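You operate a simulated robot arm through the tools that you are given. There is no shell and no other tool. Be economical: measure what you need, move in short steps, check, and stop when the job is done.

You are at the controls of a simulated robot arm. One attempt, no reset.

TASK
Put things in order on the wall end of the breakfast bar. At the end: the blue glass stands where the clear rose bottle stood; the orange nut driver stands where the teal vase stood; the clear rose bottle stands where the orange nut driver stood; the teal vase is on the black salad tray; whatever was shut is shut again. Leave all else as you found it, and nothing knocked over.
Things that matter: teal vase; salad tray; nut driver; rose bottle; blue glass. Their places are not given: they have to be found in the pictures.

Only the result counts: the job must be done as asked and must still hold three seconds after the hand-in. Knocking over, shifting, dropping, spilling or breaking anything else fails it.

THE ROBOT
A 6-joint arm with a two-finger parallel gripper, fixed in place. Base frame: the origin is at the foot of the arm, x ahead of it, y to its left, z up; the work surface is at about z = 0. Units: m, degrees, N and s.
With the tool pointing down near the work surface it reaches from about 0.14 to 0.58 m from the base axis. Its first joint turns from -66.0 to 66.0 degrees. Payload 2.1 kg.
Tool frame: the origin (TCP) lies between the finger pads and is the grasp point; the fingertips stand 0.03 m ahead of it; z points along the fingers, y is the line along which they close. Largest opening 0.094 m; finger width 0.028, thickness 0.01; the body of the gripper, 0.05 by 0.096 m, starts 0.055 m behind the TCP.
Orientation is told as [roll, pitch, yaw] about the base's x, y, z axes, in that order, counted from this pose: with the fingers straight down and closing along the base's y, the tool's x points along the base's -x, its y along +y and its z along -z.

THE INTERFACE
- The arm moves only by the tool drive_tool. Its argument "targets" is a list that holds one entry, the list of rows, each a list of 7 numbers: the turn, a rotation vector about the base's x, y, z in units of 6 degrees (1.0 is 6 degrees), then the shift along the base's x, y, z in units of 20 mm (1.0 is 20 mm), then the closure, from 0 (fully open) to 1 (shut). In form: [[[rx, ry, rz, tx, ty, tz, claw], ...]]. A call has 1 to 10 rows; each row shifts and turns the commanded pose from where the row before left it. A call with a number of a shift or a turn outside -1 to 1 is refused whole. Rows are played at 5 a second. More than 0.05 m and 8.6 degrees between two rows, or a gripper value outside its range, and nothing of the call is played. A pose out of reach is approached as far as the arm can. The call stops where the force on the tool passes 40 N (or 10 N more than at its start, if that is more) or the arm is blocked; 0.2 s more then pass. The fingers move at their own pace (about 0.072 m/s each) and stop on an object; they squeeze with about 43 N. The grip force told is the motor's: it shows also when the fingers shut on nothing. Time passes only in rows, and 0.2 s behind the last, so rows that do not move let the fingers close. The reply holds the time, the measured pose of the TCP, the force on the tool along the base axes, the opening and the grip force, in the units named above and with some noise.
- Cameras (640 x 400 px; columns grow to the right, rows downward): "scene" is fixed at [0.0515, -0.3716, 0.4791]; the picture's right is [0.79, -0.61, 0.00], its down [-0.38, -0.49, -0.79] and it looks along [0.48, 0.62, -0.61] (base axes); focal length 231 px, centre (320, 200). "wrist" rides on the gripper at [0.076, 0.014, -0.102] in the tool frame; the picture's right is [-0.18, 0.98, 0.00], its down [-0.75, -0.14, -0.64] and it looks along [-0.63, -0.12, 0.77] (tool axes); focal length 243 px, centre (320, 200).
- capture(camera): a new picture of that camera. The clock stands still meanwhile.
- measure_at(camera, pixels): for up to 12 pixels [column, row] of the newest picture of that camera ("zoom" is the newest enlarged one), the place [x, y, z] in the base frame of the surface seen there, good to about 0.003 m. The clock stands still meanwhile.
- enlarge(camera, box): a new picture of the part [left, top, right, bottom] of that camera's present view, enlarged. The clock stands still meanwhile.
- finish_job(): hands the job in; it is judged then, once.

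Work in short steps. Measure before you move; look again where a grasp or a placing could have gone wrong, and mend it. You have 80 turns and 46 pictures in all, those below and enlarged ones among them. Open the gripper and draw the arm clear of the work before you hand the job in, unless the task says otherwise; then end with one line.

The tools are called as name(argument=value, ...) on one line, values as JSON. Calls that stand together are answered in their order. drive_tool: Moves the arm, as the interface text tells. Its arguments: {"type":"object","properties":{"targets":{"type":"array"}},"required":["targets"]} The other tools are called the same way: capture (camera) takes a picture; measure_at (camera, pixels) gives the place of the surface under pixels of a picture; enlarge (camera, box) takes an enlarged picture of a part of a camera's view; finish_job () hands the job in.

At the start:

```text
time_s: 0.0
eef_pos: [0.2939, 0.2496, 0.3481]
tcp_rot: [0.1, 0.0, 0.0]
force: [-0.2, -0.9, 0.5]
gripper_width: 0.0941
finger_force: 0.1
```

scene: 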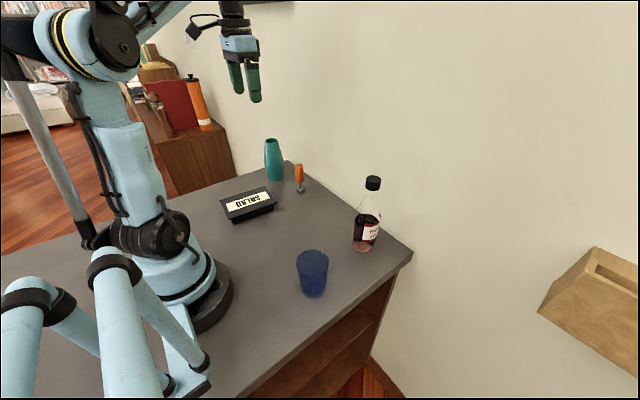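
wrist: 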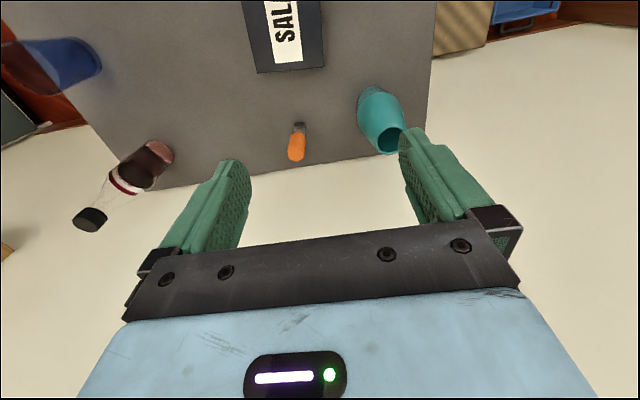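

The scene shows the teal vase (273,160), nut driver (299,178), tray (248,204), rose bottle (367,215) and blue glass (312,273). I enlarge that area to measure.

enlarge(camera="scene", box=[200, 120, 420, 310])

enlarge(camera="wrist", box=[220, 0, 460, 170])

```text
2.11 times, centred on (310, 215) of scene
```

zoom: 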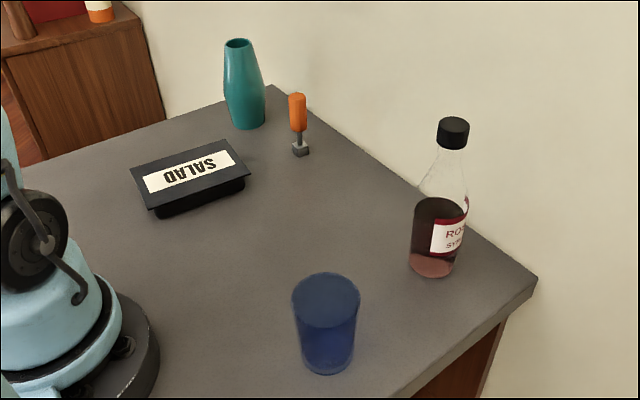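

```text
2.35 times, centred on (340, 85) of wrist
```

zoom: 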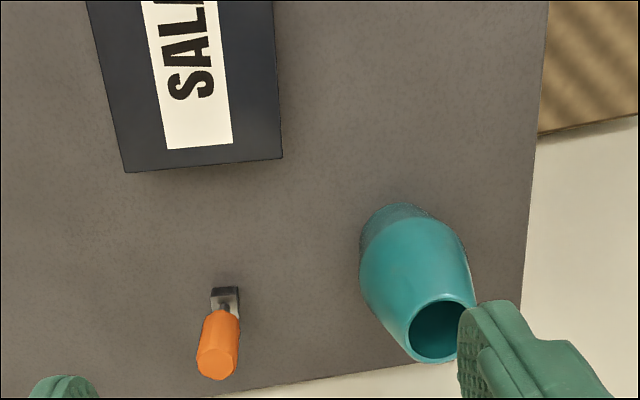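

Now I measure points on the objects: from the wrist zoom for the vase, driver and tray, and from the scene for the rest.

measure_at(camera="zoom", pixels=[[126, 172], [282, 158], [190, 150], [190, 100], [200, 165], [217, 365], [225, 310], [225, 293], [435, 302], [440, 360], [395, 210], [420, 250]])

measure_at(camera="scene", pixels=[[220, 201], [267, 187], [278, 205], [230, 221], [248, 204], [299, 166], [300, 191], [274, 178], [373, 177], [362, 247], [312, 293], [312, 252]])

```text
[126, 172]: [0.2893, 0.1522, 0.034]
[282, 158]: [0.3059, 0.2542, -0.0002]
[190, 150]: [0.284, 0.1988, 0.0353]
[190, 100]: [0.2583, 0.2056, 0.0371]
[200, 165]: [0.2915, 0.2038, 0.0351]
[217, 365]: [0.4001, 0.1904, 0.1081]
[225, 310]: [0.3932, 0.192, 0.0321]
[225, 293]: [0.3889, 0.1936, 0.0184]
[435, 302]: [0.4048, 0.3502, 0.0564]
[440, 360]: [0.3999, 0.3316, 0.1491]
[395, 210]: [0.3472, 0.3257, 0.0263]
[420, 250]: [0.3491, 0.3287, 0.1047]
```

```text
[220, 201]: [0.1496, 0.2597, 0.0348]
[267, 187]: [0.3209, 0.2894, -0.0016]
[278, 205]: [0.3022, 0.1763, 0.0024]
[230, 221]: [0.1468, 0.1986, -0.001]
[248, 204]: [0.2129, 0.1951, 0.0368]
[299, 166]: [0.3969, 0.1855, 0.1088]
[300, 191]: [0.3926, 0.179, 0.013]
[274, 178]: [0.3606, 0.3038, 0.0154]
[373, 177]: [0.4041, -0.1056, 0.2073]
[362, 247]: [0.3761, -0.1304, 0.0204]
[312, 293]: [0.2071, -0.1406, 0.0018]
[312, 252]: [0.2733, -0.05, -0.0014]
```

I enlarge the glass/bottle region to measure their outlines.

enlarge(camera="scene", box=[280, 170, 400, 310])

```text
2.86 times, centred on (340, 240) of scene
```

zoom: 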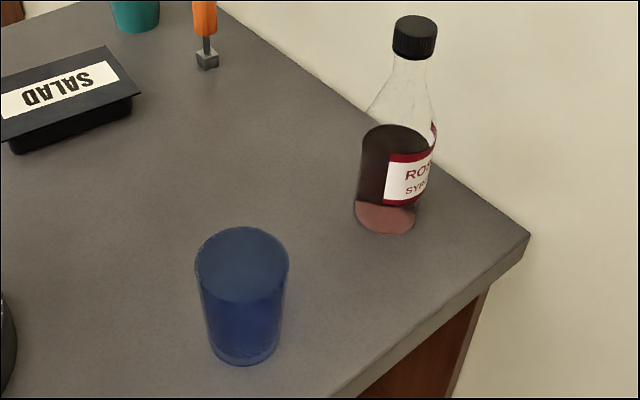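

Measure the cap, bottle body edges, glass outline.

measure_at(camera="zoom", pixels=[[414, 24], [393, 44], [437, 44], [414, 50], [362, 160], [385, 160], [385, 225], [355, 215], [245, 360], [245, 330], [245, 300], [245, 231]])

measure_at(camera="zoom", pixels=[[212, 345], [278, 345], [197, 270], [287, 270], [530, 235], [333, 399], [208, 52], [208, 65], [197, 55], [218, 60], [140, 92], [20, 152]])

```text
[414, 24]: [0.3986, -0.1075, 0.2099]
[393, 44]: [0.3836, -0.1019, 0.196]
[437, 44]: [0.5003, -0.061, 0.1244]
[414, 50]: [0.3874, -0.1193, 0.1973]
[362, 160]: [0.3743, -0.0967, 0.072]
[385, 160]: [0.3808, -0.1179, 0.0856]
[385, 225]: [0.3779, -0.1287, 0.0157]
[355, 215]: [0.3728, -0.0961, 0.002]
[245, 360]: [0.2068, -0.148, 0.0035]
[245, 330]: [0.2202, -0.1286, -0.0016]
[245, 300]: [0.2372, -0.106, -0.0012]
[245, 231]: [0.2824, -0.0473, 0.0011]
```

```text
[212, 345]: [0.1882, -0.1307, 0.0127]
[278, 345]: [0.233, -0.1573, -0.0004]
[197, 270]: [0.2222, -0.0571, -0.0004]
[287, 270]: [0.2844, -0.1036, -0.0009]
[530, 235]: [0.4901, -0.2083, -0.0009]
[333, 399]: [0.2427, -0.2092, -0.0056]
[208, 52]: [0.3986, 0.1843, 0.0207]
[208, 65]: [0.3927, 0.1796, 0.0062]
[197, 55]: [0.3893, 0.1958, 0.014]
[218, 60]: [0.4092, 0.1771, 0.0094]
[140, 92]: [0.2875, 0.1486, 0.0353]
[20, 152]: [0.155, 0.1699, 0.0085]
```

Glass base is about (0.218,-0.133), bottle about (0.40,-0.113), driver about (0.398,0.187) and vase about (0.376,0.331). I enlarge the vase from the wrist to fix its profile.

enlarge(camera="wrist", box=[340, 70, 430, 170])

enlarge(camera="scene", box=[210, 125, 320, 225])

```text
4.00 times, centred on (385, 120) of wrist
```

zoom: 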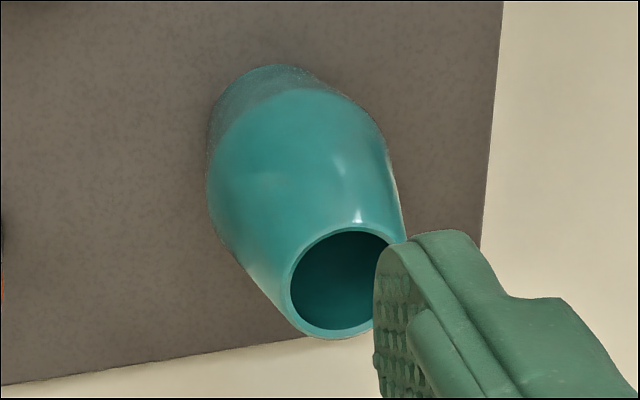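

```text
4.00 times, centred on (265, 175) of scene
```

zoom: 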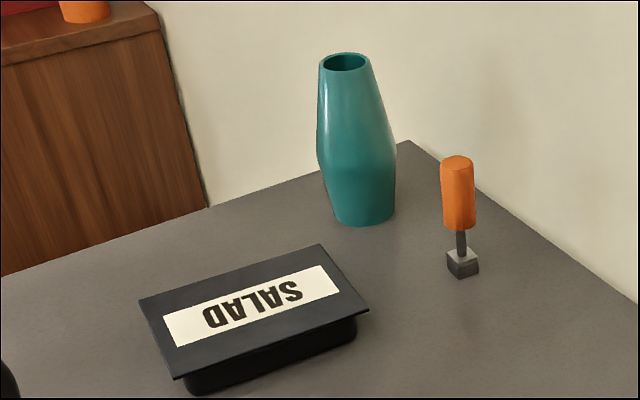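

Measuring vase profile, tray corners and driver in this scene zoom.

measure_at(camera="zoom", pixels=[[142, 300], [319, 247], [365, 308], [177, 376], [250, 306], [344, 73], [335, 80], [358, 150], [362, 180], [366, 218], [457, 160], [457, 185]])

measure_at(camera="zoom", pixels=[[458, 225], [462, 255], [462, 268], [449, 262], [477, 262], [444, 190], [472, 190], [320, 155], [394, 155], [355, 110], [323, 64], [369, 64]])

```text
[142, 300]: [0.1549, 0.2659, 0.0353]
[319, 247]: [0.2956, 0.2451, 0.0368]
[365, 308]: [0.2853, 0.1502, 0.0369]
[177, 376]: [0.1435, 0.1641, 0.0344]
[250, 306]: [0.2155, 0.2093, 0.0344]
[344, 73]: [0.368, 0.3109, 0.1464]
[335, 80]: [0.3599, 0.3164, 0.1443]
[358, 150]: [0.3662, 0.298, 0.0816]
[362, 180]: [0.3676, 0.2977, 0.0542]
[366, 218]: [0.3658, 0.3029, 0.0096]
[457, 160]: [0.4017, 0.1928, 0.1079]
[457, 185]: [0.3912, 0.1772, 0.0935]
```

```text
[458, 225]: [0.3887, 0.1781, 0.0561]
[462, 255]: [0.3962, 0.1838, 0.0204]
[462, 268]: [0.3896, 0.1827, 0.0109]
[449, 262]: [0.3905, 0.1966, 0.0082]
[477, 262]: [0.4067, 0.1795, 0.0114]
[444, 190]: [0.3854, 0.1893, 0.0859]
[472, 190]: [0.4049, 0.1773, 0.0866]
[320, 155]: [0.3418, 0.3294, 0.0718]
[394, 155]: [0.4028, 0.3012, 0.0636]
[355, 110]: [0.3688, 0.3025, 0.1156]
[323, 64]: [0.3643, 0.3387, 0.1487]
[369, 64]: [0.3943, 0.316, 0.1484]
```

Vase axis is about (0.379,0.330), with height 0.149. Tray centre is (0.220,0.206) and top 0.036. I move above the vase with the gripper open.

drive_tool(targets=[[[0, 0, 0, 0.851, 0.804, -0.95, 0], [0, 0, 0, 0.851, 0.804, -0.95, 0], [0, 0, 0, 0.851, 0.804, -0.95, 0], [0, 0, 0, 0.851, 0.804, -0.95, 0], [0, 0, 0, 0.851, 0.804, -0.95, 0], [0, 0, 0, 0, 0, 0, 0]]])

capture(camera="wrist")

capture(camera="scene")

```text
time_s: 1.4
eef_pos: [0.3777, 0.329, 0.2485]
tcp_rot: [-0.1, 0.0, 0.0]
force: [0.9, -0.7, -0.5]
gripper_width: 0.094
finger_force: 0.1
```

```text
38 pictures are left
```

wrist: 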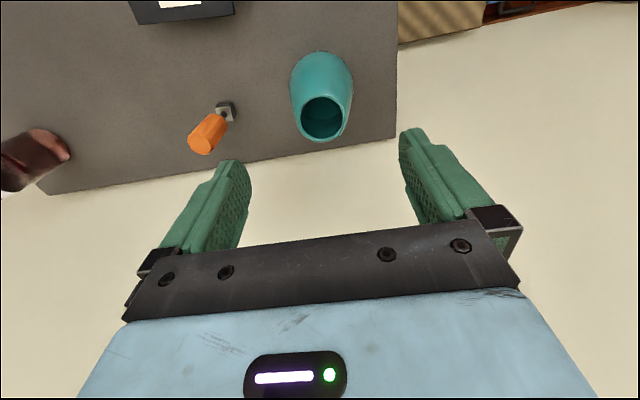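

```text
37 pictures are left
```

scene: 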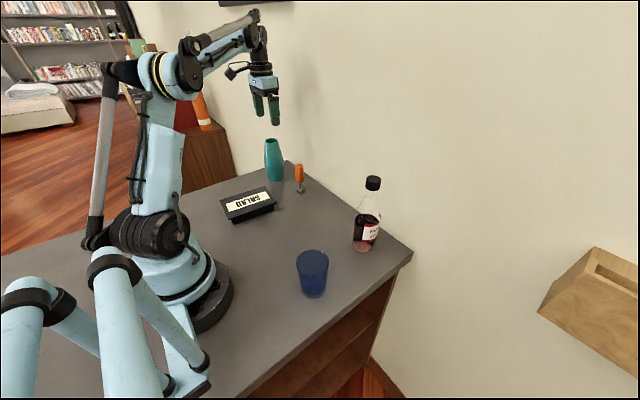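

The vase rim is at (321,117) between the fingers. I measure the rim to refine centring.

measure_at(camera="wrist", pixels=[[301, 118], [342, 118], [321, 98], [321, 138], [292, 80], [351, 80], [208, 143], [225, 110]])

```text
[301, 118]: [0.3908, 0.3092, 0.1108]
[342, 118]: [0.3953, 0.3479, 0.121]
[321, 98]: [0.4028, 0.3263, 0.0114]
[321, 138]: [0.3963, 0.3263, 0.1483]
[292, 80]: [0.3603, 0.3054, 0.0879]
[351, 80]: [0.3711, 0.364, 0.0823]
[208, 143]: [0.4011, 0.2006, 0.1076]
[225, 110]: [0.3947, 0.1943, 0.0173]
```

Centring is good (vase y about 0.330, x about 0.379). I descend to a TCP height of about 0.103 and then close.

drive_tool(targets=[[[0, 0, 0, 0.03, 0.03, -0.91, 0], [0, 0, 0, 0, 0, -0.91, 0], [0, 0, 0, 0, 0, -0.91, 0], [0, 0, 0, 0, 0, -0.91, 0], [0, 0, 0, 0, 0, -0.91, 0], [0, 0, 0, 0, 0, -0.91, 0], [0, 0, 0, 0, 0, -0.91, 0], [0, 0, 0, 0, 0, -0.91, 0], [0, 0, 0, 0, 0, 0, 0]]])

capture(camera="wrist")

```text
time_s: 3.4
eef_pos: [0.3789, 0.3312, 0.1081]
tcp_rot: [0.0, 0.0, 0.0]
force: [0.0, -0.6, -0.3]
gripper_width: 0.0943
finger_force: 0.1
```

```text
36 pictures are left
```

wrist: 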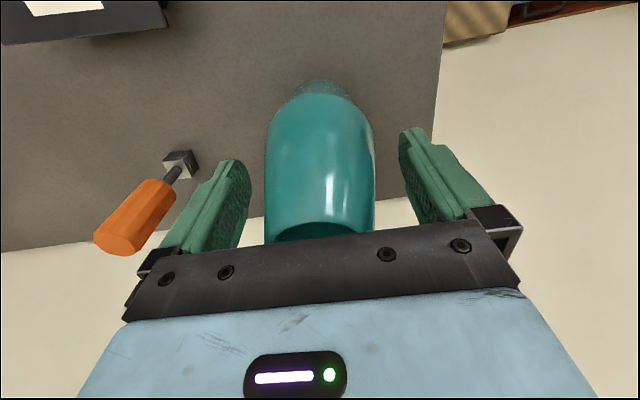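

Vase sits centred between the fingers, with the TCP at 0.108. I close on it.

drive_tool(targets=[[[0, 0, 0, 0, 0, -0.15, 0.2], [0, 0, 0, 0, 0, 0, 0.4], [0, 0, 0, 0, 0, 0, 0.6], [0, 0, 0, 0, 0, 0, 0.8], [0, 0, 0, 0, 0, 0, 1], [0, 0, 0, 0, 0, 0, 1]]])

```text
time_s: 4.8
eef_pos: [0.3776, 0.3304, 0.1055]
tcp_rot: [0.0, 0.1, 0.0]
force: [1.6, -2.4, 4.5]
gripper_width: 0.0677
finger_force: 43.0
```

Gripped at 0.068 width. I lift gently and look.

drive_tool(targets=[[[0, 0, 0, 0, 0, 0.4, 1], [0, 0, 0, 0, 0, 0.6, 1], [0, 0, 0, 0, 0, 0.8, 1], [0, 0, 0, 0, 0, 0.9, 1], [0, 0, 0, 0, 0, 0.9, 1], [0, 0, 0, 0, 0, 0.4, 1], [0, 0, 0, 0, 0, 0, 1]]])

enlarge(camera="scene", box=[200, 50, 340, 225])

```text
time_s: 6.4
eef_pos: [0.3779, 0.3302, 0.1843]
tcp_rot: [0.0, -0.1, 0.0]
force: [0.3, -0.1, -2.4]
gripper_width: 0.0672
finger_force: 42.6
```

```text
2.29 times, centred on (270, 138) of scene
```

zoom: 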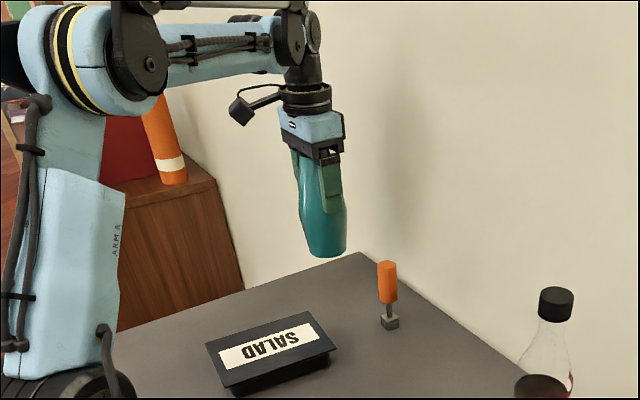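

The vase is held upright and its bottom is about 0.079 up. I carry it over the tray centre.

drive_tool(targets=[[[0, 0, 0, -0.9, -0.7, 0, 1], [0, 0, 0, -1, -0.787, 0, 1], [0, 0, 0, -1, -0.787, 0, 1], [0, 0, 0, -1, -0.787, 0, 1], [0, 0, 0, -1, -0.787, 0, 1], [0, 0, 0, -1, -0.787, 0, 1], [0, 0, 0, -1, -0.787, 0, 1], [0, 0, 0, -1, -0.787, 0, 1], [0, 0, 0, 0, 0, 0, 1]]])

enlarge(camera="scene", box=[180, 90, 320, 240])

capture(camera="wrist")

```text
time_s: 8.4
eef_pos: [0.2181, 0.2025, 0.1859]
tcp_rot: [0.0, -0.1, 0.0]
force: [-0.2, 0.6, -2.3]
gripper_width: 0.0678
finger_force: 43.4
```

```text
2.67 times, centred on (250, 165) of scene
```

zoom: 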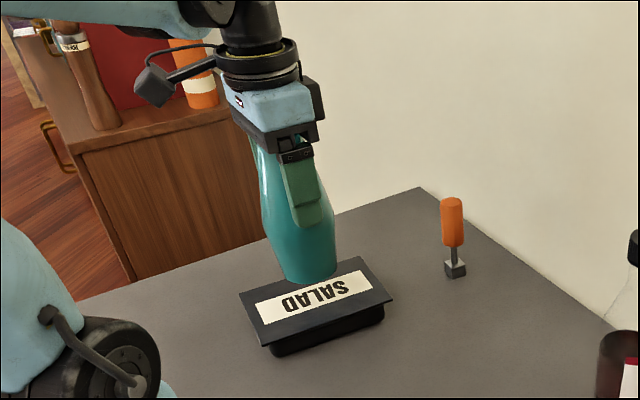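

```text
33 pictures are left
```

wrist: 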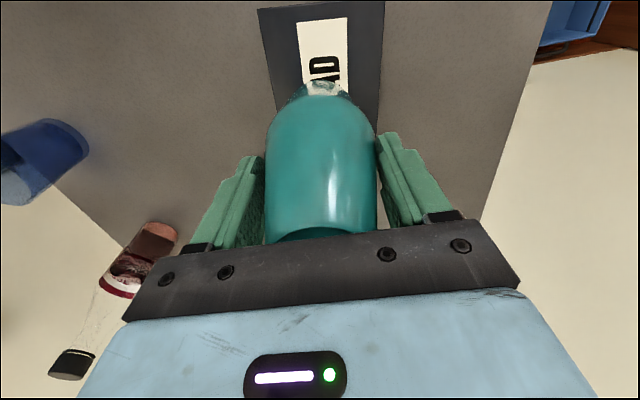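

Position is good. I nudge 2–3 mm and lower 40 mm to just above the tray top.

drive_tool(targets=[[[0, 0, 0, 0.1, 0.17, -0.5, 1], [0, 0, 0, 0, 0, -0.6, 1], [0, 0, 0, 0, 0, -0.5, 1], [0, 0, 0, 0, 0, -0.3, 1], [0, 0, 0, 0, 0, -0.1, 1], [0, 0, 0, 0, 0, 0, 1]]])

enlarge(camera="scene", box=[210, 150, 300, 230])

```text
time_s: 9.8
eef_pos: [0.2225, 0.2093, 0.1443]
tcp_rot: [0.0, 0.0, 0.0]
force: [-0.7, -0.1, -2.2]
gripper_width: 0.0673
finger_force: 42.8
```

```text
5.00 times, centred on (255, 190) of scene
```

zoom: 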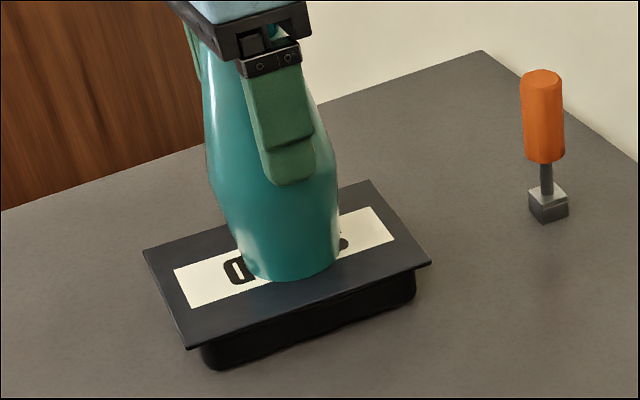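

The vase base is about 3 mm above the label, centred. I lower in 1 mm steps and watch the force.

drive_tool(targets=[[[0, 0, 0, 0, 0, -0.06, 1], [0, 0, 0, 0, 0, -0.05, 1], [0, 0, 0, 0, 0, -0.05, 1], [0, 0, 0, 0, 0, 0, 1]]])

```text
time_s: 10.5
eef_pos: [0.2218, 0.21, 0.1423]
tcp_rot: [-0.1, 0.2, 0.0]
force: [-1.7, -0.5, 15.8]
gripper_width: 0.0673
finger_force: 42.9
stopped in row 3: the force on the tool passed its limit (the readings are from after the stop); the commanded pose is now the measured one
```

Contact is made (16 N upward). I open the fingers.

drive_tool(targets=[[[0, 0, 0, 0, 0, 0, 0.25], [0, 0, 0, 0, 0, 0, 0.2], [0, 0, 0, 0, 0, 0, 0.1], [0, 0, 0, 0, 0, 0, 0], [0, 0, 0, 0, 0, 0, 0]]])

enlarge(camera="scene", box=[210, 130, 320, 230])

capture(camera="wrist")

```text
time_s: 11.7
eef_pos: [0.2226, 0.2101, 0.1411]
tcp_rot: [-0.1, 0.0, 0.0]
force: [0.2, 0.2, 0.1]
gripper_width: 0.094
finger_force: 0.1
```

```text
4.00 times, centred on (265, 180) of scene
```

zoom: 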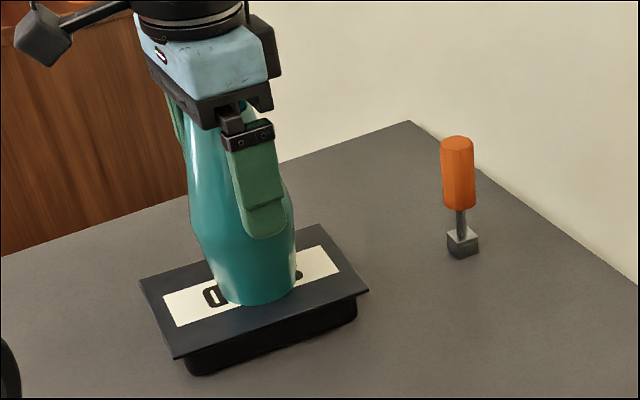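

```text
30 pictures are left
```

wrist: 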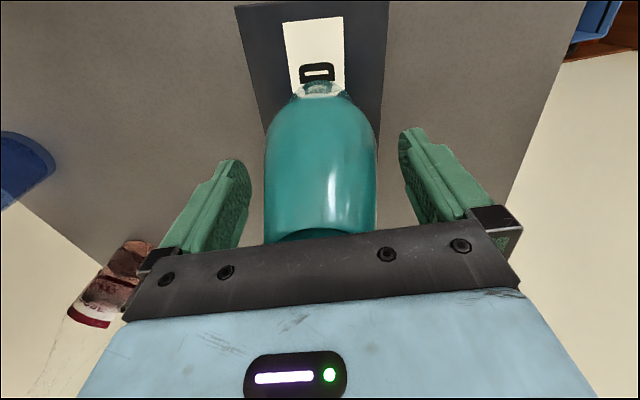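

The vase stands on the tray and the fingers are clear. I rise straight up, then move towards the driver.

drive_tool(targets=[[[0, 0, 0, 0, 0, 0.5, 0], [0, 0, 0, 0, 0, 1, 0], [0, 0, 0, 0, 0, 1, 0], [0, 0, 0, 0, 0, 1, 0], [0, 0, 0, 0, 0, 1, 0], [0, 0, 0, 0, 0, 1, 0], [0, 0, 0, 1, -0.1, 0, 0], [0, 0, 0, 1, -0.1, 0, 0], [0, 0, 0, 1, -0.1, 0, 0], [0, 0, 0, 1, -0.1, 0, 0]]])

drive_tool(targets=[[[0, 0, 0, 1, -0.1, 0, 0], [0, 0, 0, 1, -0.1, 0, 0], [0, 0, 0, 1, -0.1, -0.5, 0], [0, 0, 0, 0.8, -0.2, -0.8, 0], [0, 0, 0, 0.5, -0.2, -0.8, 0], [0, 0, 0, 0, 0, 0, 0]]])

capture(camera="wrist")

enlarge(camera="scene", box=[210, 80, 370, 230])

```text
time_s: 13.9
eef_pos: [0.3039, 0.2017, 0.2522]
tcp_rot: [-0.1, 0.1, 0.0]
force: [0.3, 0.4, 0.7]
gripper_width: 0.0942
finger_force: 0.2
```

```text
time_s: 15.3
eef_pos: [0.3885, 0.1887, 0.2108]
tcp_rot: [-0.1, 0.1, 0.0]
force: [0.5, -0.3, -0.1]
gripper_width: 0.0941
finger_force: 0.1
```

```text
29 pictures are left
```

wrist: 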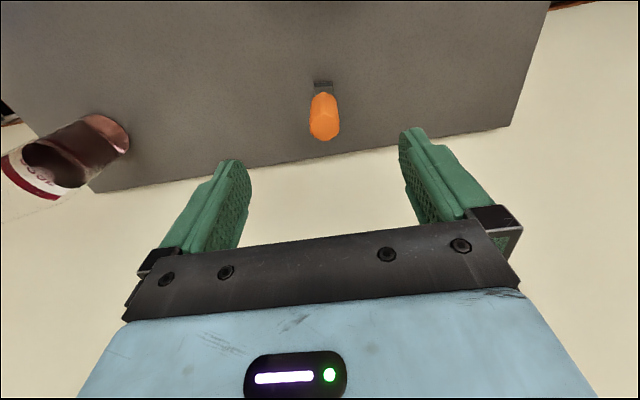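

```text
2.67 times, centred on (290, 155) of scene
```

zoom: 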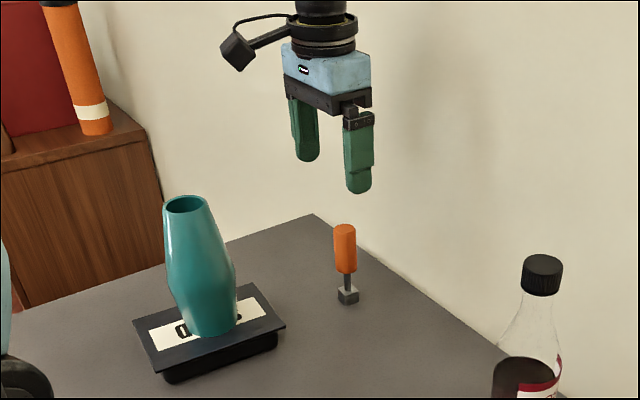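

Vase is upright and centred on the tray. The driver head is at (325,125) in the wrist view, so I measure it and the base.

measure_at(camera="wrist", pixels=[[325, 130], [325, 120], [313, 105], [338, 105], [324, 86], [315, 84], [333, 84]])

enlarge(camera="wrist", box=[285, 70, 365, 150])

```text
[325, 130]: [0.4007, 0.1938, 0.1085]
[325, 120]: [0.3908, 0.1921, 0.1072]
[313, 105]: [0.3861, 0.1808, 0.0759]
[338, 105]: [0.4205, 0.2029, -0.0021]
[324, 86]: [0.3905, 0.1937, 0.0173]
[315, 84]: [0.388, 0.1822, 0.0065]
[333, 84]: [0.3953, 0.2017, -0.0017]
```

```text
5.00 times, centred on (325, 110) of wrist
```

zoom: 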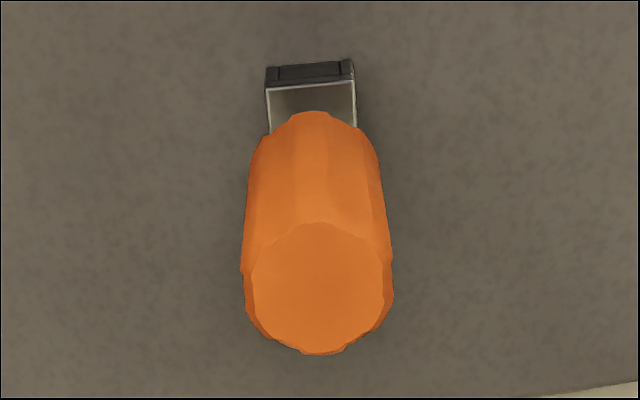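

Measure the disc centre and base edges in this zoom.

measure_at(camera="zoom", pixels=[[318, 288], [318, 235], [318, 345], [258, 290], [380, 290], [272, 95], [350, 90], [310, 72]])

```text
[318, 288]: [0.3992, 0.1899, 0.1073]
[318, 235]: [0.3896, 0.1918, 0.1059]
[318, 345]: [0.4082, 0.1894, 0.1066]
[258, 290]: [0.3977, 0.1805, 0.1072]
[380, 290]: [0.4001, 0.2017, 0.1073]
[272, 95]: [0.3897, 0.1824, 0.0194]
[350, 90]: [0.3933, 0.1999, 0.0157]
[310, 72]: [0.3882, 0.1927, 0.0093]
```

Driver axis is about (0.398,0.190), with handle z 0.055–0.108. I descend to TCP z of about 0.085.

drive_tool(targets=[[[0, 0, 0, 0.45, 0.06, -0.9, 0], [0, 0, 0, 0, 0, -0.9, 0], [0, 0, 0, 0, 0, -0.9, 0], [0, 0, 0, 0, 0, -0.9, 0], [0, 0, 0, 0, 0, -0.9, 0], [0, 0, 0, 0, 0, -0.9, 0], [0, 0, 0, 0, 0, -0.8, 0], [0, 0, 0, 0, 0, 0, 0]]])

capture(camera="wrist")

```text
time_s: 17.1
eef_pos: [0.3976, 0.1883, 0.086]
tcp_rot: [-0.2, 0.1, 0.0]
force: [0.2, 0.2, 0.1]
gripper_width: 0.0939
finger_force: 0.1
```

```text
26 pictures are left
```

wrist: 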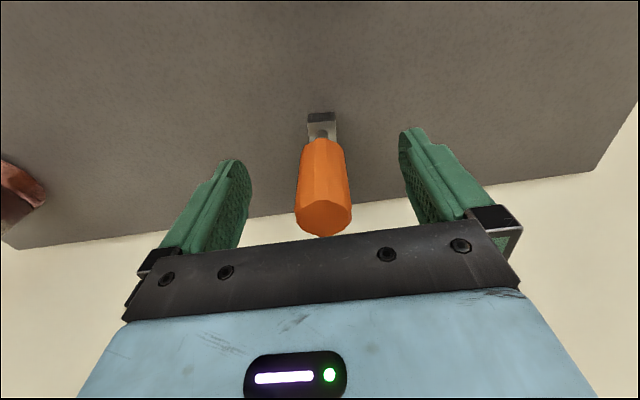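

The driver at (323,190) is centred between the fingers. I close slowly.

drive_tool(targets=[[[0, 0, 0, 0, 0, 0, 0.3], [0, 0, 0, 0, 0, 0, 0.5], [0, 0, 0, 0, 0, 0, 0.6], [0, 0, 0, 0, 0, 0, 0.68], [0, 0, 0, 0, 0, 0, 0.74], [0, 0, 0, 0, 0, 0, 0.8], [0, 0, 0, 0, 0, 0, 0.88], [0, 0, 0, 0, 0, 0, 1], [0, 0, 0, 0, 0, 0, 1]]])

capture(camera="wrist")

```text
time_s: 19.1
eef_pos: [0.3975, 0.1888, 0.086]
tcp_rot: [-0.1, 0.1, 0.1]
force: [0.3, 0.2, 0.1]
gripper_width: 0.0268
finger_force: 42.7
```

```text
25 pictures are left
```

wrist: 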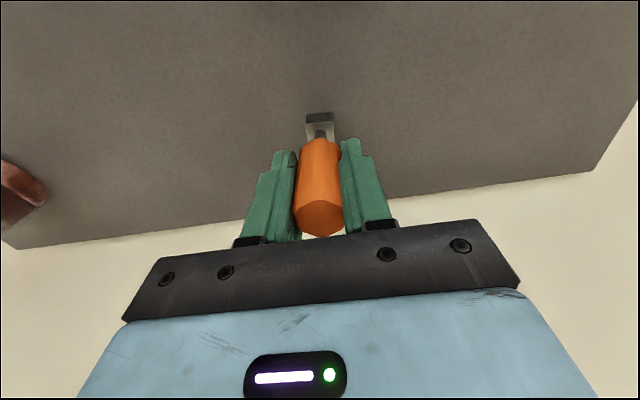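

Gripped at 0.027. I lift about 54 mm and carry to the vase's old spot (0.379,0.330).

drive_tool(targets=[[[0, 0, 0, 0, 0, 0.7, 1], [0, 0, 0, 0, 0, 1, 1], [0, 0, 0, 0, 0, 1, 1], [0, 0, 0, -0.13, 1, 0, 1], [0, 0, 0, -0.13, 1, 0, 1], [0, 0, 0, -0.13, 1, 0, 1], [0, 0, 0, -0.13, 1, 0, 1], [0, 0, 0, -0.13, 1, 0, 1], [0, 0, 0, -0.13, 1, 0, 1], [0, 0, 0, -0.15, 1, 0, 1]]])

drive_tool(targets=[[[0, 0, 0, 0, 0, -0.5, 1], [0, 0, 0, 0, 0, -0.8, 1], [0, 0, 0, 0, 0, -0.8, 1], [0, 0, 0, 0, 0, -0.3, 1], [0, 0, 0, 0, 0, 0, 1]]])

enlarge(camera="scene", box=[210, 110, 320, 210])

```text
time_s: 21.3
eef_pos: [0.3783, 0.3301, 0.1409]
tcp_rot: [-0.1, 0.0, 0.0]
force: [0.0, -0.2, -1.3]
gripper_width: 0.0267
finger_force: 42.4
```

```text
time_s: 22.5
eef_pos: [0.3797, 0.3283, 0.0917]
tcp_rot: [-0.2, 0.2, 0.0]
force: [0.0, 0.4, -1.0]
gripper_width: 0.0266
finger_force: 43.0
```

```text
4.00 times, centred on (265, 160) of scene
```

zoom: 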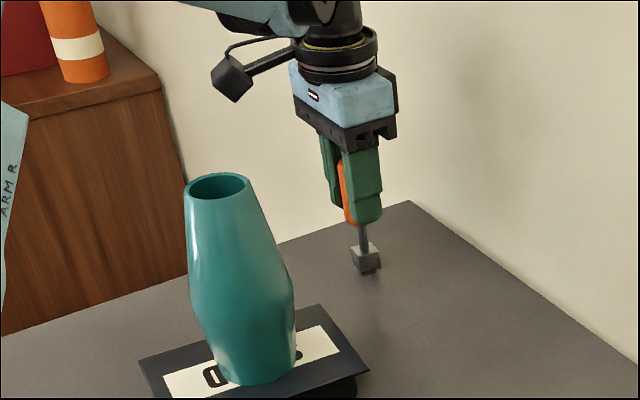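

About 5 mm up. I lower in small steps until contact.

drive_tool(targets=[[[0, 0, 0, 0, 0.05, -0.1, 1], [0, 0, 0, 0, 0, -0.05, 1], [0, 0, 0, 0, 0, -0.05, 1], [0, 0, 0, 0, 0, -0.05, 1], [0, 0, 0, 0, 0, -0.03, 1], [0, 0, 0, 0, 0, 0, 1]]])

```text
time_s: 23.9
eef_pos: [0.379, 0.3285, 0.0856]
tcp_rot: [-0.1, 0.1, 0.0]
force: [-0.7, 0.0, -0.5]
gripper_width: 0.0265
finger_force: 43.1
```

drive_tool(targets=[[[0, 0, 0, 0, 0, -0.04, 1], [0, 0, 0, 0, 0, 0, 1]]])

```text
time_s: 24.5
eef_pos: [0.3803, 0.3287, 0.0867]
tcp_rot: [-0.1, 0.1, 0.0]
force: [-1.0, -0.6, 14.9]
gripper_width: 0.0267
finger_force: 42.7
```

Contact at z about 0.086 (15 N up). I open slowly, then check.

drive_tool(targets=[[[0, 0, 0, 0, 0, 0.01, 0.66], [0, 0, 0, 0, 0, 0, 0.6], [0, 0, 0, 0, 0, 0, 0.4], [0, 0, 0, 0, 0, 0, 0.2], [0, 0, 0, 0, 0, 0, 0], [0, 0, 0, 0, 0, 0, 0]]])

capture(camera="wrist")

```text
time_s: 25.9
eef_pos: [0.3792, 0.33, 0.0862]
tcp_rot: [-0.2, 0.1, 0.1]
force: [0.0, 0.2, 0.2]
gripper_width: 0.0939
finger_force: 0.1
```

```text
23 pictures are left
```

wrist: 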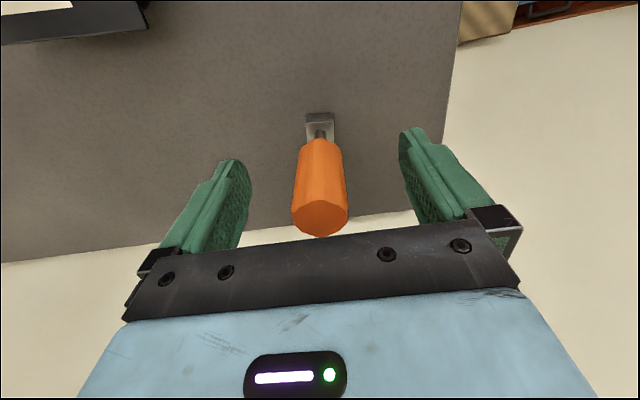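

The driver stands at the vase's spot. I rise to about 0.28 and swing over towards the bottle.

drive_tool(targets=[[[0, 0, 0, 0, 0, 0.6, 0], [0, 0, 0, 0, 0, 1, 0], [0, 0, 0, 0, 0, 1, 0], [0, 0, 0, 0, 0, 1, 0], [0, 0, 0, 0, 0, 1, 0], [0, 0, 0, 0, 0, 1, 0], [0, 0, 0, 0, 0, 1, 0], [0, 0, 0, 0, 0, 1, 0], [0, 0, 0, 0, 0, 1, 0], [0, 0, 0, 0, 0, 1, 0]]])

drive_tool(targets=[[[0, 0, 0, 0, -1, 0, 0], [0, 0, 0, 0, -1, 0, 0], [0, 0, 0, 0, -1, 0, 0], [0, 0, 0, 0, -1, 0, 0], [0, 0, 0, 0, -1, 0, 0], [0, 0, 0, 0, -1, 0, 0], [0, 0, 0, 0, -1, 0, 0], [0, 0, 0, 0, -1, 0, 0], [0, 0, 0, 0, -1, 0, 0], [0, 0, 0, 0, -1, 0, 0]]])

drive_tool(targets=[[[0, 0, 0, 0, -1, 0, 0], [0, 0, 0, 0, -1, 0, 0], [0, 0, 0, 0, -1, 0, 0], [0, 0, 0, 0, -1, 0, 0], [0, 0, 0, 0, -1, 0, 0], [0, 0, 0, 0, -1, 0, 0], [0, 0, 0, 0, -1, 0, 0], [0, 0, 0, 0, -1, 0, 0], [0, 0, 0, 0, -1, 0, 0], [0, 0, 0, 0, -1, 0, 0]]])

drive_tool(targets=[[[0, 0, 0, 0.5, -1, 0, 0], [0, 0, 0, 0.4, -1, 0, 0], [0, 0, 0, 0, 0, 0, 0]]])

capture(camera="wrist")

capture(camera="scene")

```text
time_s: 28.1
eef_pos: [0.3807, 0.3289, 0.2765]
tcp_rot: [-0.1, 0.0, 0.0]
force: [0.4, -0.4, 0.0]
gripper_width: 0.0941
finger_force: 0.1
```

```text
time_s: 30.3
eef_pos: [0.3785, 0.1301, 0.2775]
tcp_rot: [-0.1, 0.1, 0.2]
force: [-0.1, -1.0, 0.2]
gripper_width: 0.0943
finger_force: 0.1
```

```text
time_s: 32.5
eef_pos: [0.3795, -0.0695, 0.2772]
tcp_rot: [-0.1, 0.1, 0.0]
force: [-0.6, -0.1, 0.3]
gripper_width: 0.0943
finger_force: 0.1
```

```text
time_s: 33.3
eef_pos: [0.3984, -0.109, 0.2758]
tcp_rot: [-0.1, 0.1, 0.1]
force: [-0.2, -0.3, 0.1]
gripper_width: 0.0939
finger_force: 0.1
```

```text
22 pictures are left
```

wrist: 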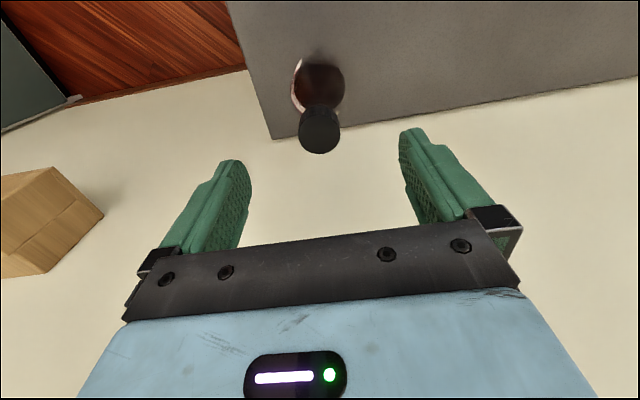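

```text
21 pictures are left
```

scene: 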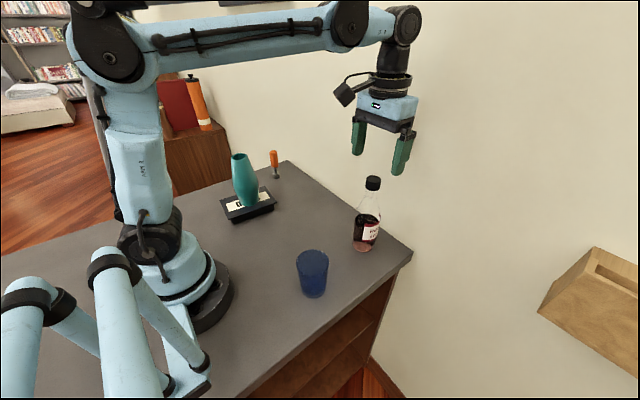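

All is standing. I enlarge the wrist view around the bottle cap (319,130) for precise centring.

enlarge(camera="wrist", box=[270, 40, 370, 160])

```text
3.33 times, centred on (320, 100) of wrist
```

zoom: 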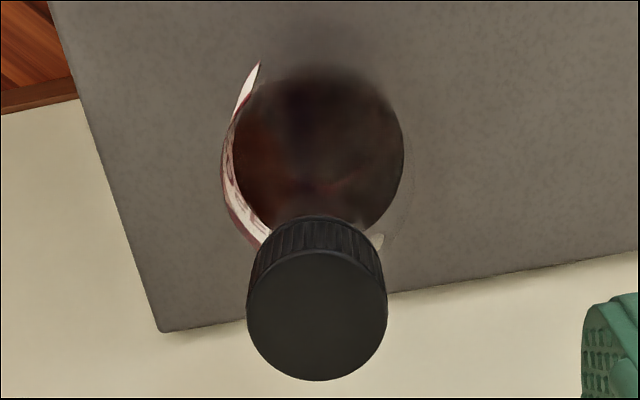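

measure_at(camera="zoom", pixels=[[317, 315], [317, 260], [317, 372], [254, 315], [380, 315], [317, 222], [317, 240], [238, 150], [400, 150], [320, 90]])

```text
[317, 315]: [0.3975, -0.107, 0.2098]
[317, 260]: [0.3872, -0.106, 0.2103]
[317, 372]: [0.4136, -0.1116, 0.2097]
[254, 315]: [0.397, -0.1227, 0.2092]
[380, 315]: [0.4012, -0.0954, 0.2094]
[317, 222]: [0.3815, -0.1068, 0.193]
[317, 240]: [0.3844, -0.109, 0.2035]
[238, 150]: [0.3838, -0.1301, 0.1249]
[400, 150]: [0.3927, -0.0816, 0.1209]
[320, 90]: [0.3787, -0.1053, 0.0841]
```

Cap centre is (0.399,-0.109), top 0.21, radius about 0.0145, and the TCP is already above it. I descend to z about 0.19 and close slowly.

drive_tool(targets=[[[0, 0, 0, 0.02, 0.02, -0.7, 0], [0, 0, 0, 0, 0, -0.9, 0], [0, 0, 0, 0, 0, -0.9, 0], [0, 0, 0, 0, 0, -0.9, 0], [0, 0, 0, 0, 0, -0.9, 0], [0, 0, 0, 0, 0, 0, 0]]])

capture(camera="wrist")

```text
time_s: 34.7
eef_pos: [0.3974, -0.1125, 0.1915]
tcp_rot: [-0.1, 0.2, 0.0]
force: [-0.3, -0.2, -0.3]
gripper_width: 0.0941
finger_force: 0.0
```

```text
19 pictures are left
```

wrist: 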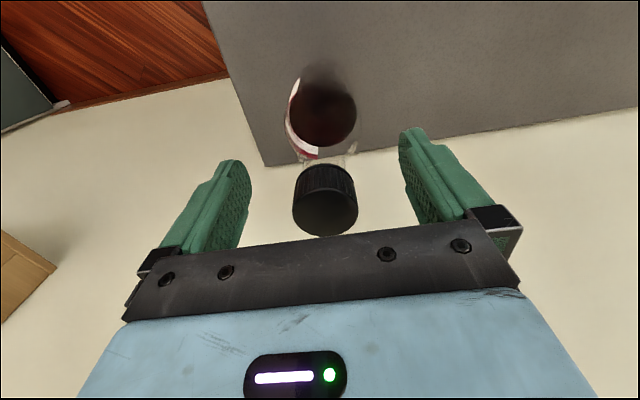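

The cap (325,200) is centred. Closing slowly.

drive_tool(targets=[[[0, 0, 0, 0, 0, 0, 0.3], [0, 0, 0, 0, 0, 0, 0.5], [0, 0, 0, 0, 0, 0, 0.58], [0, 0, 0, 0, 0, 0, 0.64], [0, 0, 0, 0, 0, 0, 0.7], [0, 0, 0, 0, 0, 0, 0.78], [0, 0, 0, 0, 0, 0, 1], [0, 0, 0, 0, 0, 0, 1]]])

```text
time_s: 36.5
eef_pos: [0.398, -0.1119, 0.192]
tcp_rot: [-0.1, 0.0, 0.0]
force: [0.6, -0.7, 1.0]
gripper_width: 0.0307
finger_force: 42.7
```

Gripped at 0.031. I lift 40 mm and check the bottle.

drive_tool(targets=[[[0, 0, 0, 0, 0, 0.2, 1], [0, 0, 0, 0, 0, 0.4, 1], [0, 0, 0, 0, 0, 0.6, 1], [0, 0, 0, 0, 0, 0.5, 1], [0, 0, 0, 0, 0, 0.3, 1], [0, 0, 0, 0, 0, 0, 1]]])

enlarge(camera="scene", box=[300, 100, 440, 270])

```text
time_s: 37.9
eef_pos: [0.397, -0.1093, 0.2318]
tcp_rot: [-0.1, 0.0, 0.0]
force: [-0.6, -0.6, -3.7]
gripper_width: 0.0311
finger_force: 43.4
```

```text
2.35 times, centred on (370, 185) of scene
```

zoom: 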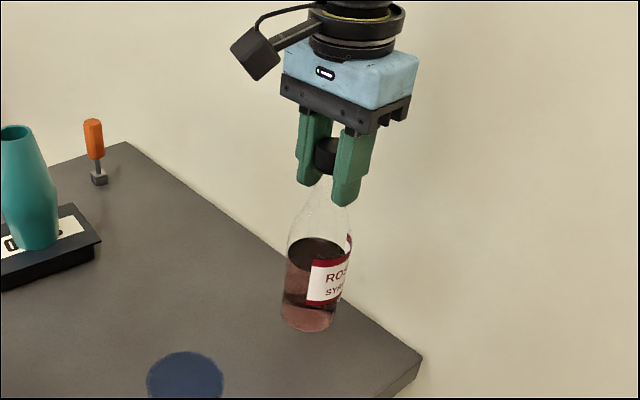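

The bottle is held upright. I carry it +0.2995 m in y to the driver's old spot (0.398,0.189).

drive_tool(targets=[[[0, 0, 0, 0, 0.3, 0, 1], [0, 0, 0, 0, 0.6, 0, 1], [0, 0, 0, 0, 0.9, 0, 1], [0, 0, 0, 0, 1, 0, 1], [0, 0, 0, 0, 1, 0, 1], [0, 0, 0, 0, 1, 0, 1], [0, 0, 0, 0, 1, 0, 1], [0, 0, 0, 0, 1, 0, 1], [0, 0, 0, 0, 0.7, 0, 1], [0, 0, 0, 0, 0.4, 0, 1]]])

drive_tool(targets=[[[0, 0, 0, 0, 0.6, 0, 1], [0, 0, 0, 0, 0.9, 0, 1], [0, 0, 0, 0, 1, 0, 1], [0, 0, 0, 0, 1, 0, 1], [0, 0, 0, 0, 1, 0, 1], [0, 0, 0, 0, 1, 0, 1], [0, 0, 0, 0, 0.9, 0, 1], [0, 0, 0, 0, 0.5, 0, 1], [0, 0, 0, 0, 0.2, 0, 1], [0, 0, 0, 0, 0, 0, 1]]])

enlarge(camera="scene", box=[220, 80, 350, 220])

```text
time_s: 40.1
eef_pos: [0.3995, 0.0481, 0.2307]
tcp_rot: [-0.1, 0.1, 0.0]
force: [0.3, -0.4, -4.9]
gripper_width: 0.0307
finger_force: 43.3
```

```text
time_s: 42.3
eef_pos: [0.4003, 0.1907, 0.2316]
tcp_rot: [-0.1, 0.1, 0.0]
force: [-0.4, -0.4, -4.3]
gripper_width: 0.031
finger_force: 43.3
```

```text
2.86 times, centred on (285, 150) of scene
```

zoom: 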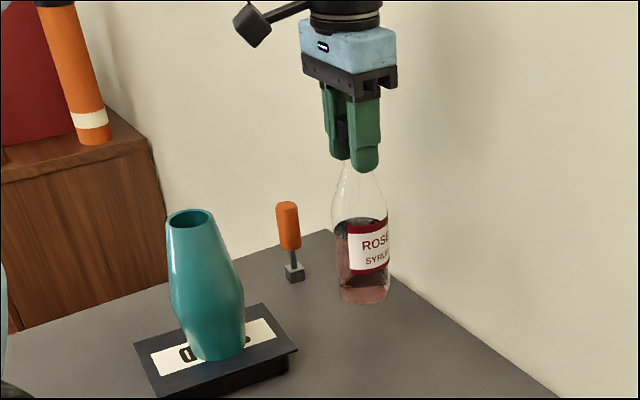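

Over the spot. I lower 36 mm then finish with 1 mm steps.

drive_tool(targets=[[[0, 0, 0, -0.05, -0.05, -0.4, 1], [0, 0, 0, 0, 0, -0.6, 1], [0, 0, 0, 0, 0, -0.5, 1], [0, 0, 0, 0, 0, -0.3, 1], [0, 0, 0, 0, 0, -0.05, 1], [0, 0, 0, 0, 0, -0.05, 1], [0, 0, 0, 0, 0, 0, 1]]])

drive_tool(targets=[[[0, 0, 0, 0, 0, -0.04, 1], [0, 0, 0, 0, 0, 0, 1]]])

```text
time_s: 43.9
eef_pos: [0.396, 0.1902, 0.1934]
tcp_rot: [-0.1, 0.0, 0.0]
force: [0.1, 0.0, -5.0]
gripper_width: 0.0309
finger_force: 43.4
```

```text
time_s: 44.5
eef_pos: [0.3963, 0.1897, 0.1927]
tcp_rot: [-0.1, 0.1, 0.0]
force: [-0.6, -0.6, -4.6]
gripper_width: 0.031
finger_force: 42.8
```

No contact yet (force −4.6). I step another millimetre or two.

drive_tool(targets=[[[0, 0, 0, 0, 0, -0.03, 1], [0, 0, 0, 0, 0, 0, 1]]])

drive_tool(targets=[[[0, 0, 0, 0, 0, -0.03, 1], [0, 0, 0, 0, 0, 0, 1]]])

```text
time_s: 45.1
eef_pos: [0.3963, 0.1906, 0.192]
tcp_rot: [0.0, 0.1, 0.0]
force: [0.7, 0.3, -3.9]
gripper_width: 0.031
finger_force: 43.3
```

```text
time_s: 45.7
eef_pos: [0.3956, 0.1887, 0.1921]
tcp_rot: [0.0, 0.1, 0.0]
force: [-0.8, 1.2, -1.7]
gripper_width: 0.0309
finger_force: 43.1
```

The force is easing (−1.7 N), so contact is beginning. One more half-millimetre, then I open gently.

drive_tool(targets=[[[0, 0, 0, 0, 0, -0.02, 1], [0, 0, 0, 0, 0, 0, 1], [0, 0, 0, 0, 0, 0, 0.62], [0, 0, 0, 0, 0, 0, 0.5], [0, 0, 0, 0, 0, 0, 0.3], [0, 0, 0, 0, 0, 0, 0.1], [0, 0, 0, 0, 0, 0, 0], [0, 0, 0, 0, 0, 0, 0]]])

capture(camera="wrist")

```text
time_s: 47.5
eef_pos: [0.3961, 0.1896, 0.1911]
tcp_rot: [-0.1, 0.0, 0.0]
force: [0.0, 0.4, 0.4]
gripper_width: 0.094
finger_force: 0.0
```

```text
16 pictures are left
```

wrist: 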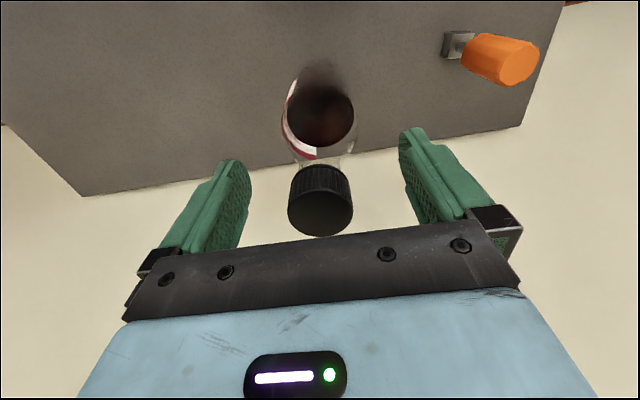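

The bottle stands. I rise, then travel to above the glass (0.218,-0.133).

drive_tool(targets=[[[0, 0, 0, 0, 0, 0.6, 0], [0, 0, 0, 0, 0, 1, 0], [0, 0, 0, 0, 0, 1, 0], [0, 0, 0, 0, 0, 1, 0], [0, 0, 0, 0, 0, 0.9, 0], [0, 0, 0, -0.5, -0.95, 0, 0], [0, 0, 0, -0.5, -0.95, 0, 0], [0, 0, 0, -0.5, -0.95, 0, 0], [0, 0, 0, -0.5, -0.95, 0, 0], [0, 0, 0, -0.5, -0.95, 0, 0]]])

drive_tool(targets=[[[0, 0, 0, -0.53, -0.95, 0, 0], [0, 0, 0, -0.53, -0.95, 0, 0], [0, 0, 0, -0.53, -0.95, 0, 0], [0, 0, 0, -0.53, -0.95, 0, 0], [0, 0, 0, -0.53, -0.95, 0, 0], [0, 0, 0, -0.53, -0.95, 0, 0], [0, 0, 0, -0.53, -0.95, 0, 0], [0, 0, 0, -0.53, -0.95, 0, 0], [0, 0, 0, -0.53, -0.95, 0, 0], [0, 0, 0, -0.53, -0.95, 0, 0]]])

drive_tool(targets=[[[0, 0, 0, -0.53, -0.95, -0.9, 0], [0, 0, 0, -0.53, -0.95, -0.9, 0], [0, 0, 0, 0, 0, -0.9, 0], [0, 0, 0, 0, 0, 0, 0]]])

capture(camera="wrist")

capture(camera="scene")

```text
time_s: 49.7
eef_pos: [0.3449, 0.0949, 0.2812]
tcp_rot: [-0.1, 0.1, 0.2]
force: [0.4, -0.4, -0.1]
gripper_width: 0.094
finger_force: 0.1
```

```text
time_s: 51.9
eef_pos: [0.2429, -0.0969, 0.282]
tcp_rot: [-0.1, -0.1, 0.0]
force: [0.8, -1.1, -0.1]
gripper_width: 0.0939
finger_force: 0.1
```

```text
time_s: 52.9
eef_pos: [0.2186, -0.134, 0.2271]
tcp_rot: [-0.1, 0.2, 0.0]
force: [0.8, -0.5, 0.4]
gripper_width: 0.0941
finger_force: 0.1
```

```text
15 pictures are left
```

wrist: 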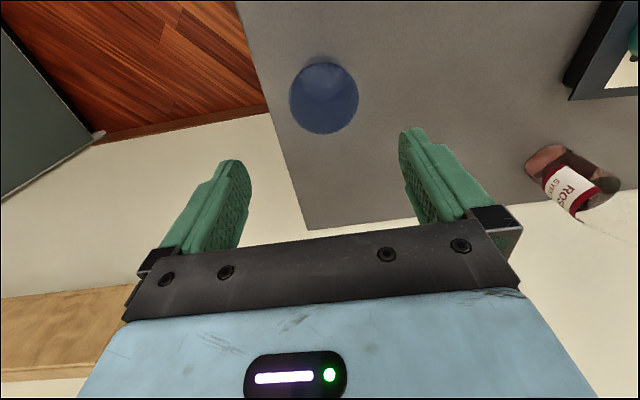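

```text
14 pictures are left
```

scene: 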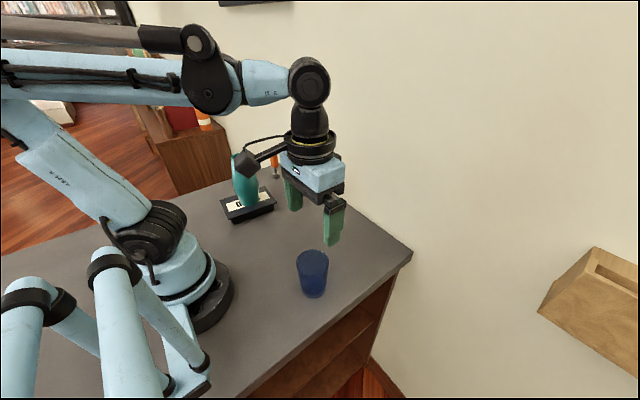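

By ray geometry the rim centre is about (0.215,-0.132), diameter about 0.065. I descend to z of about 0.13 (tips above the rim) and recheck.

drive_tool(targets=[[[0, 0, 0, -0.1, 0.08, -0.97, 0], [0, 0, 0, 0, 0, -0.97, 0], [0, 0, 0, 0, 0, -0.97, 0], [0, 0, 0, 0, 0, -0.97, 0], [0, 0, 0, 0, 0, -0.97, 0], [0, 0, 0, 0, 0, 0, 0]]])

capture(camera="wrist")

enlarge(camera="scene", box=[260, 180, 370, 310])

```text
time_s: 54.3
eef_pos: [0.2172, -0.1304, 0.1308]
tcp_rot: [-0.1, 0.1, 0.1]
force: [0.4, -1.0, 0.0]
gripper_width: 0.0942
finger_force: 0.0
```

```text
13 pictures are left
```

wrist: 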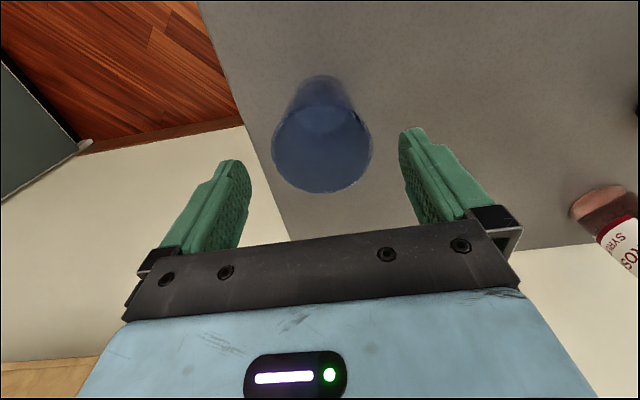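

```text
3.08 times, centred on (315, 245) of scene
```

zoom: 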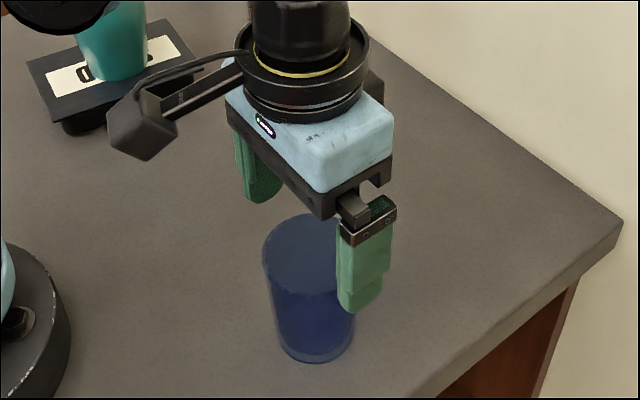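

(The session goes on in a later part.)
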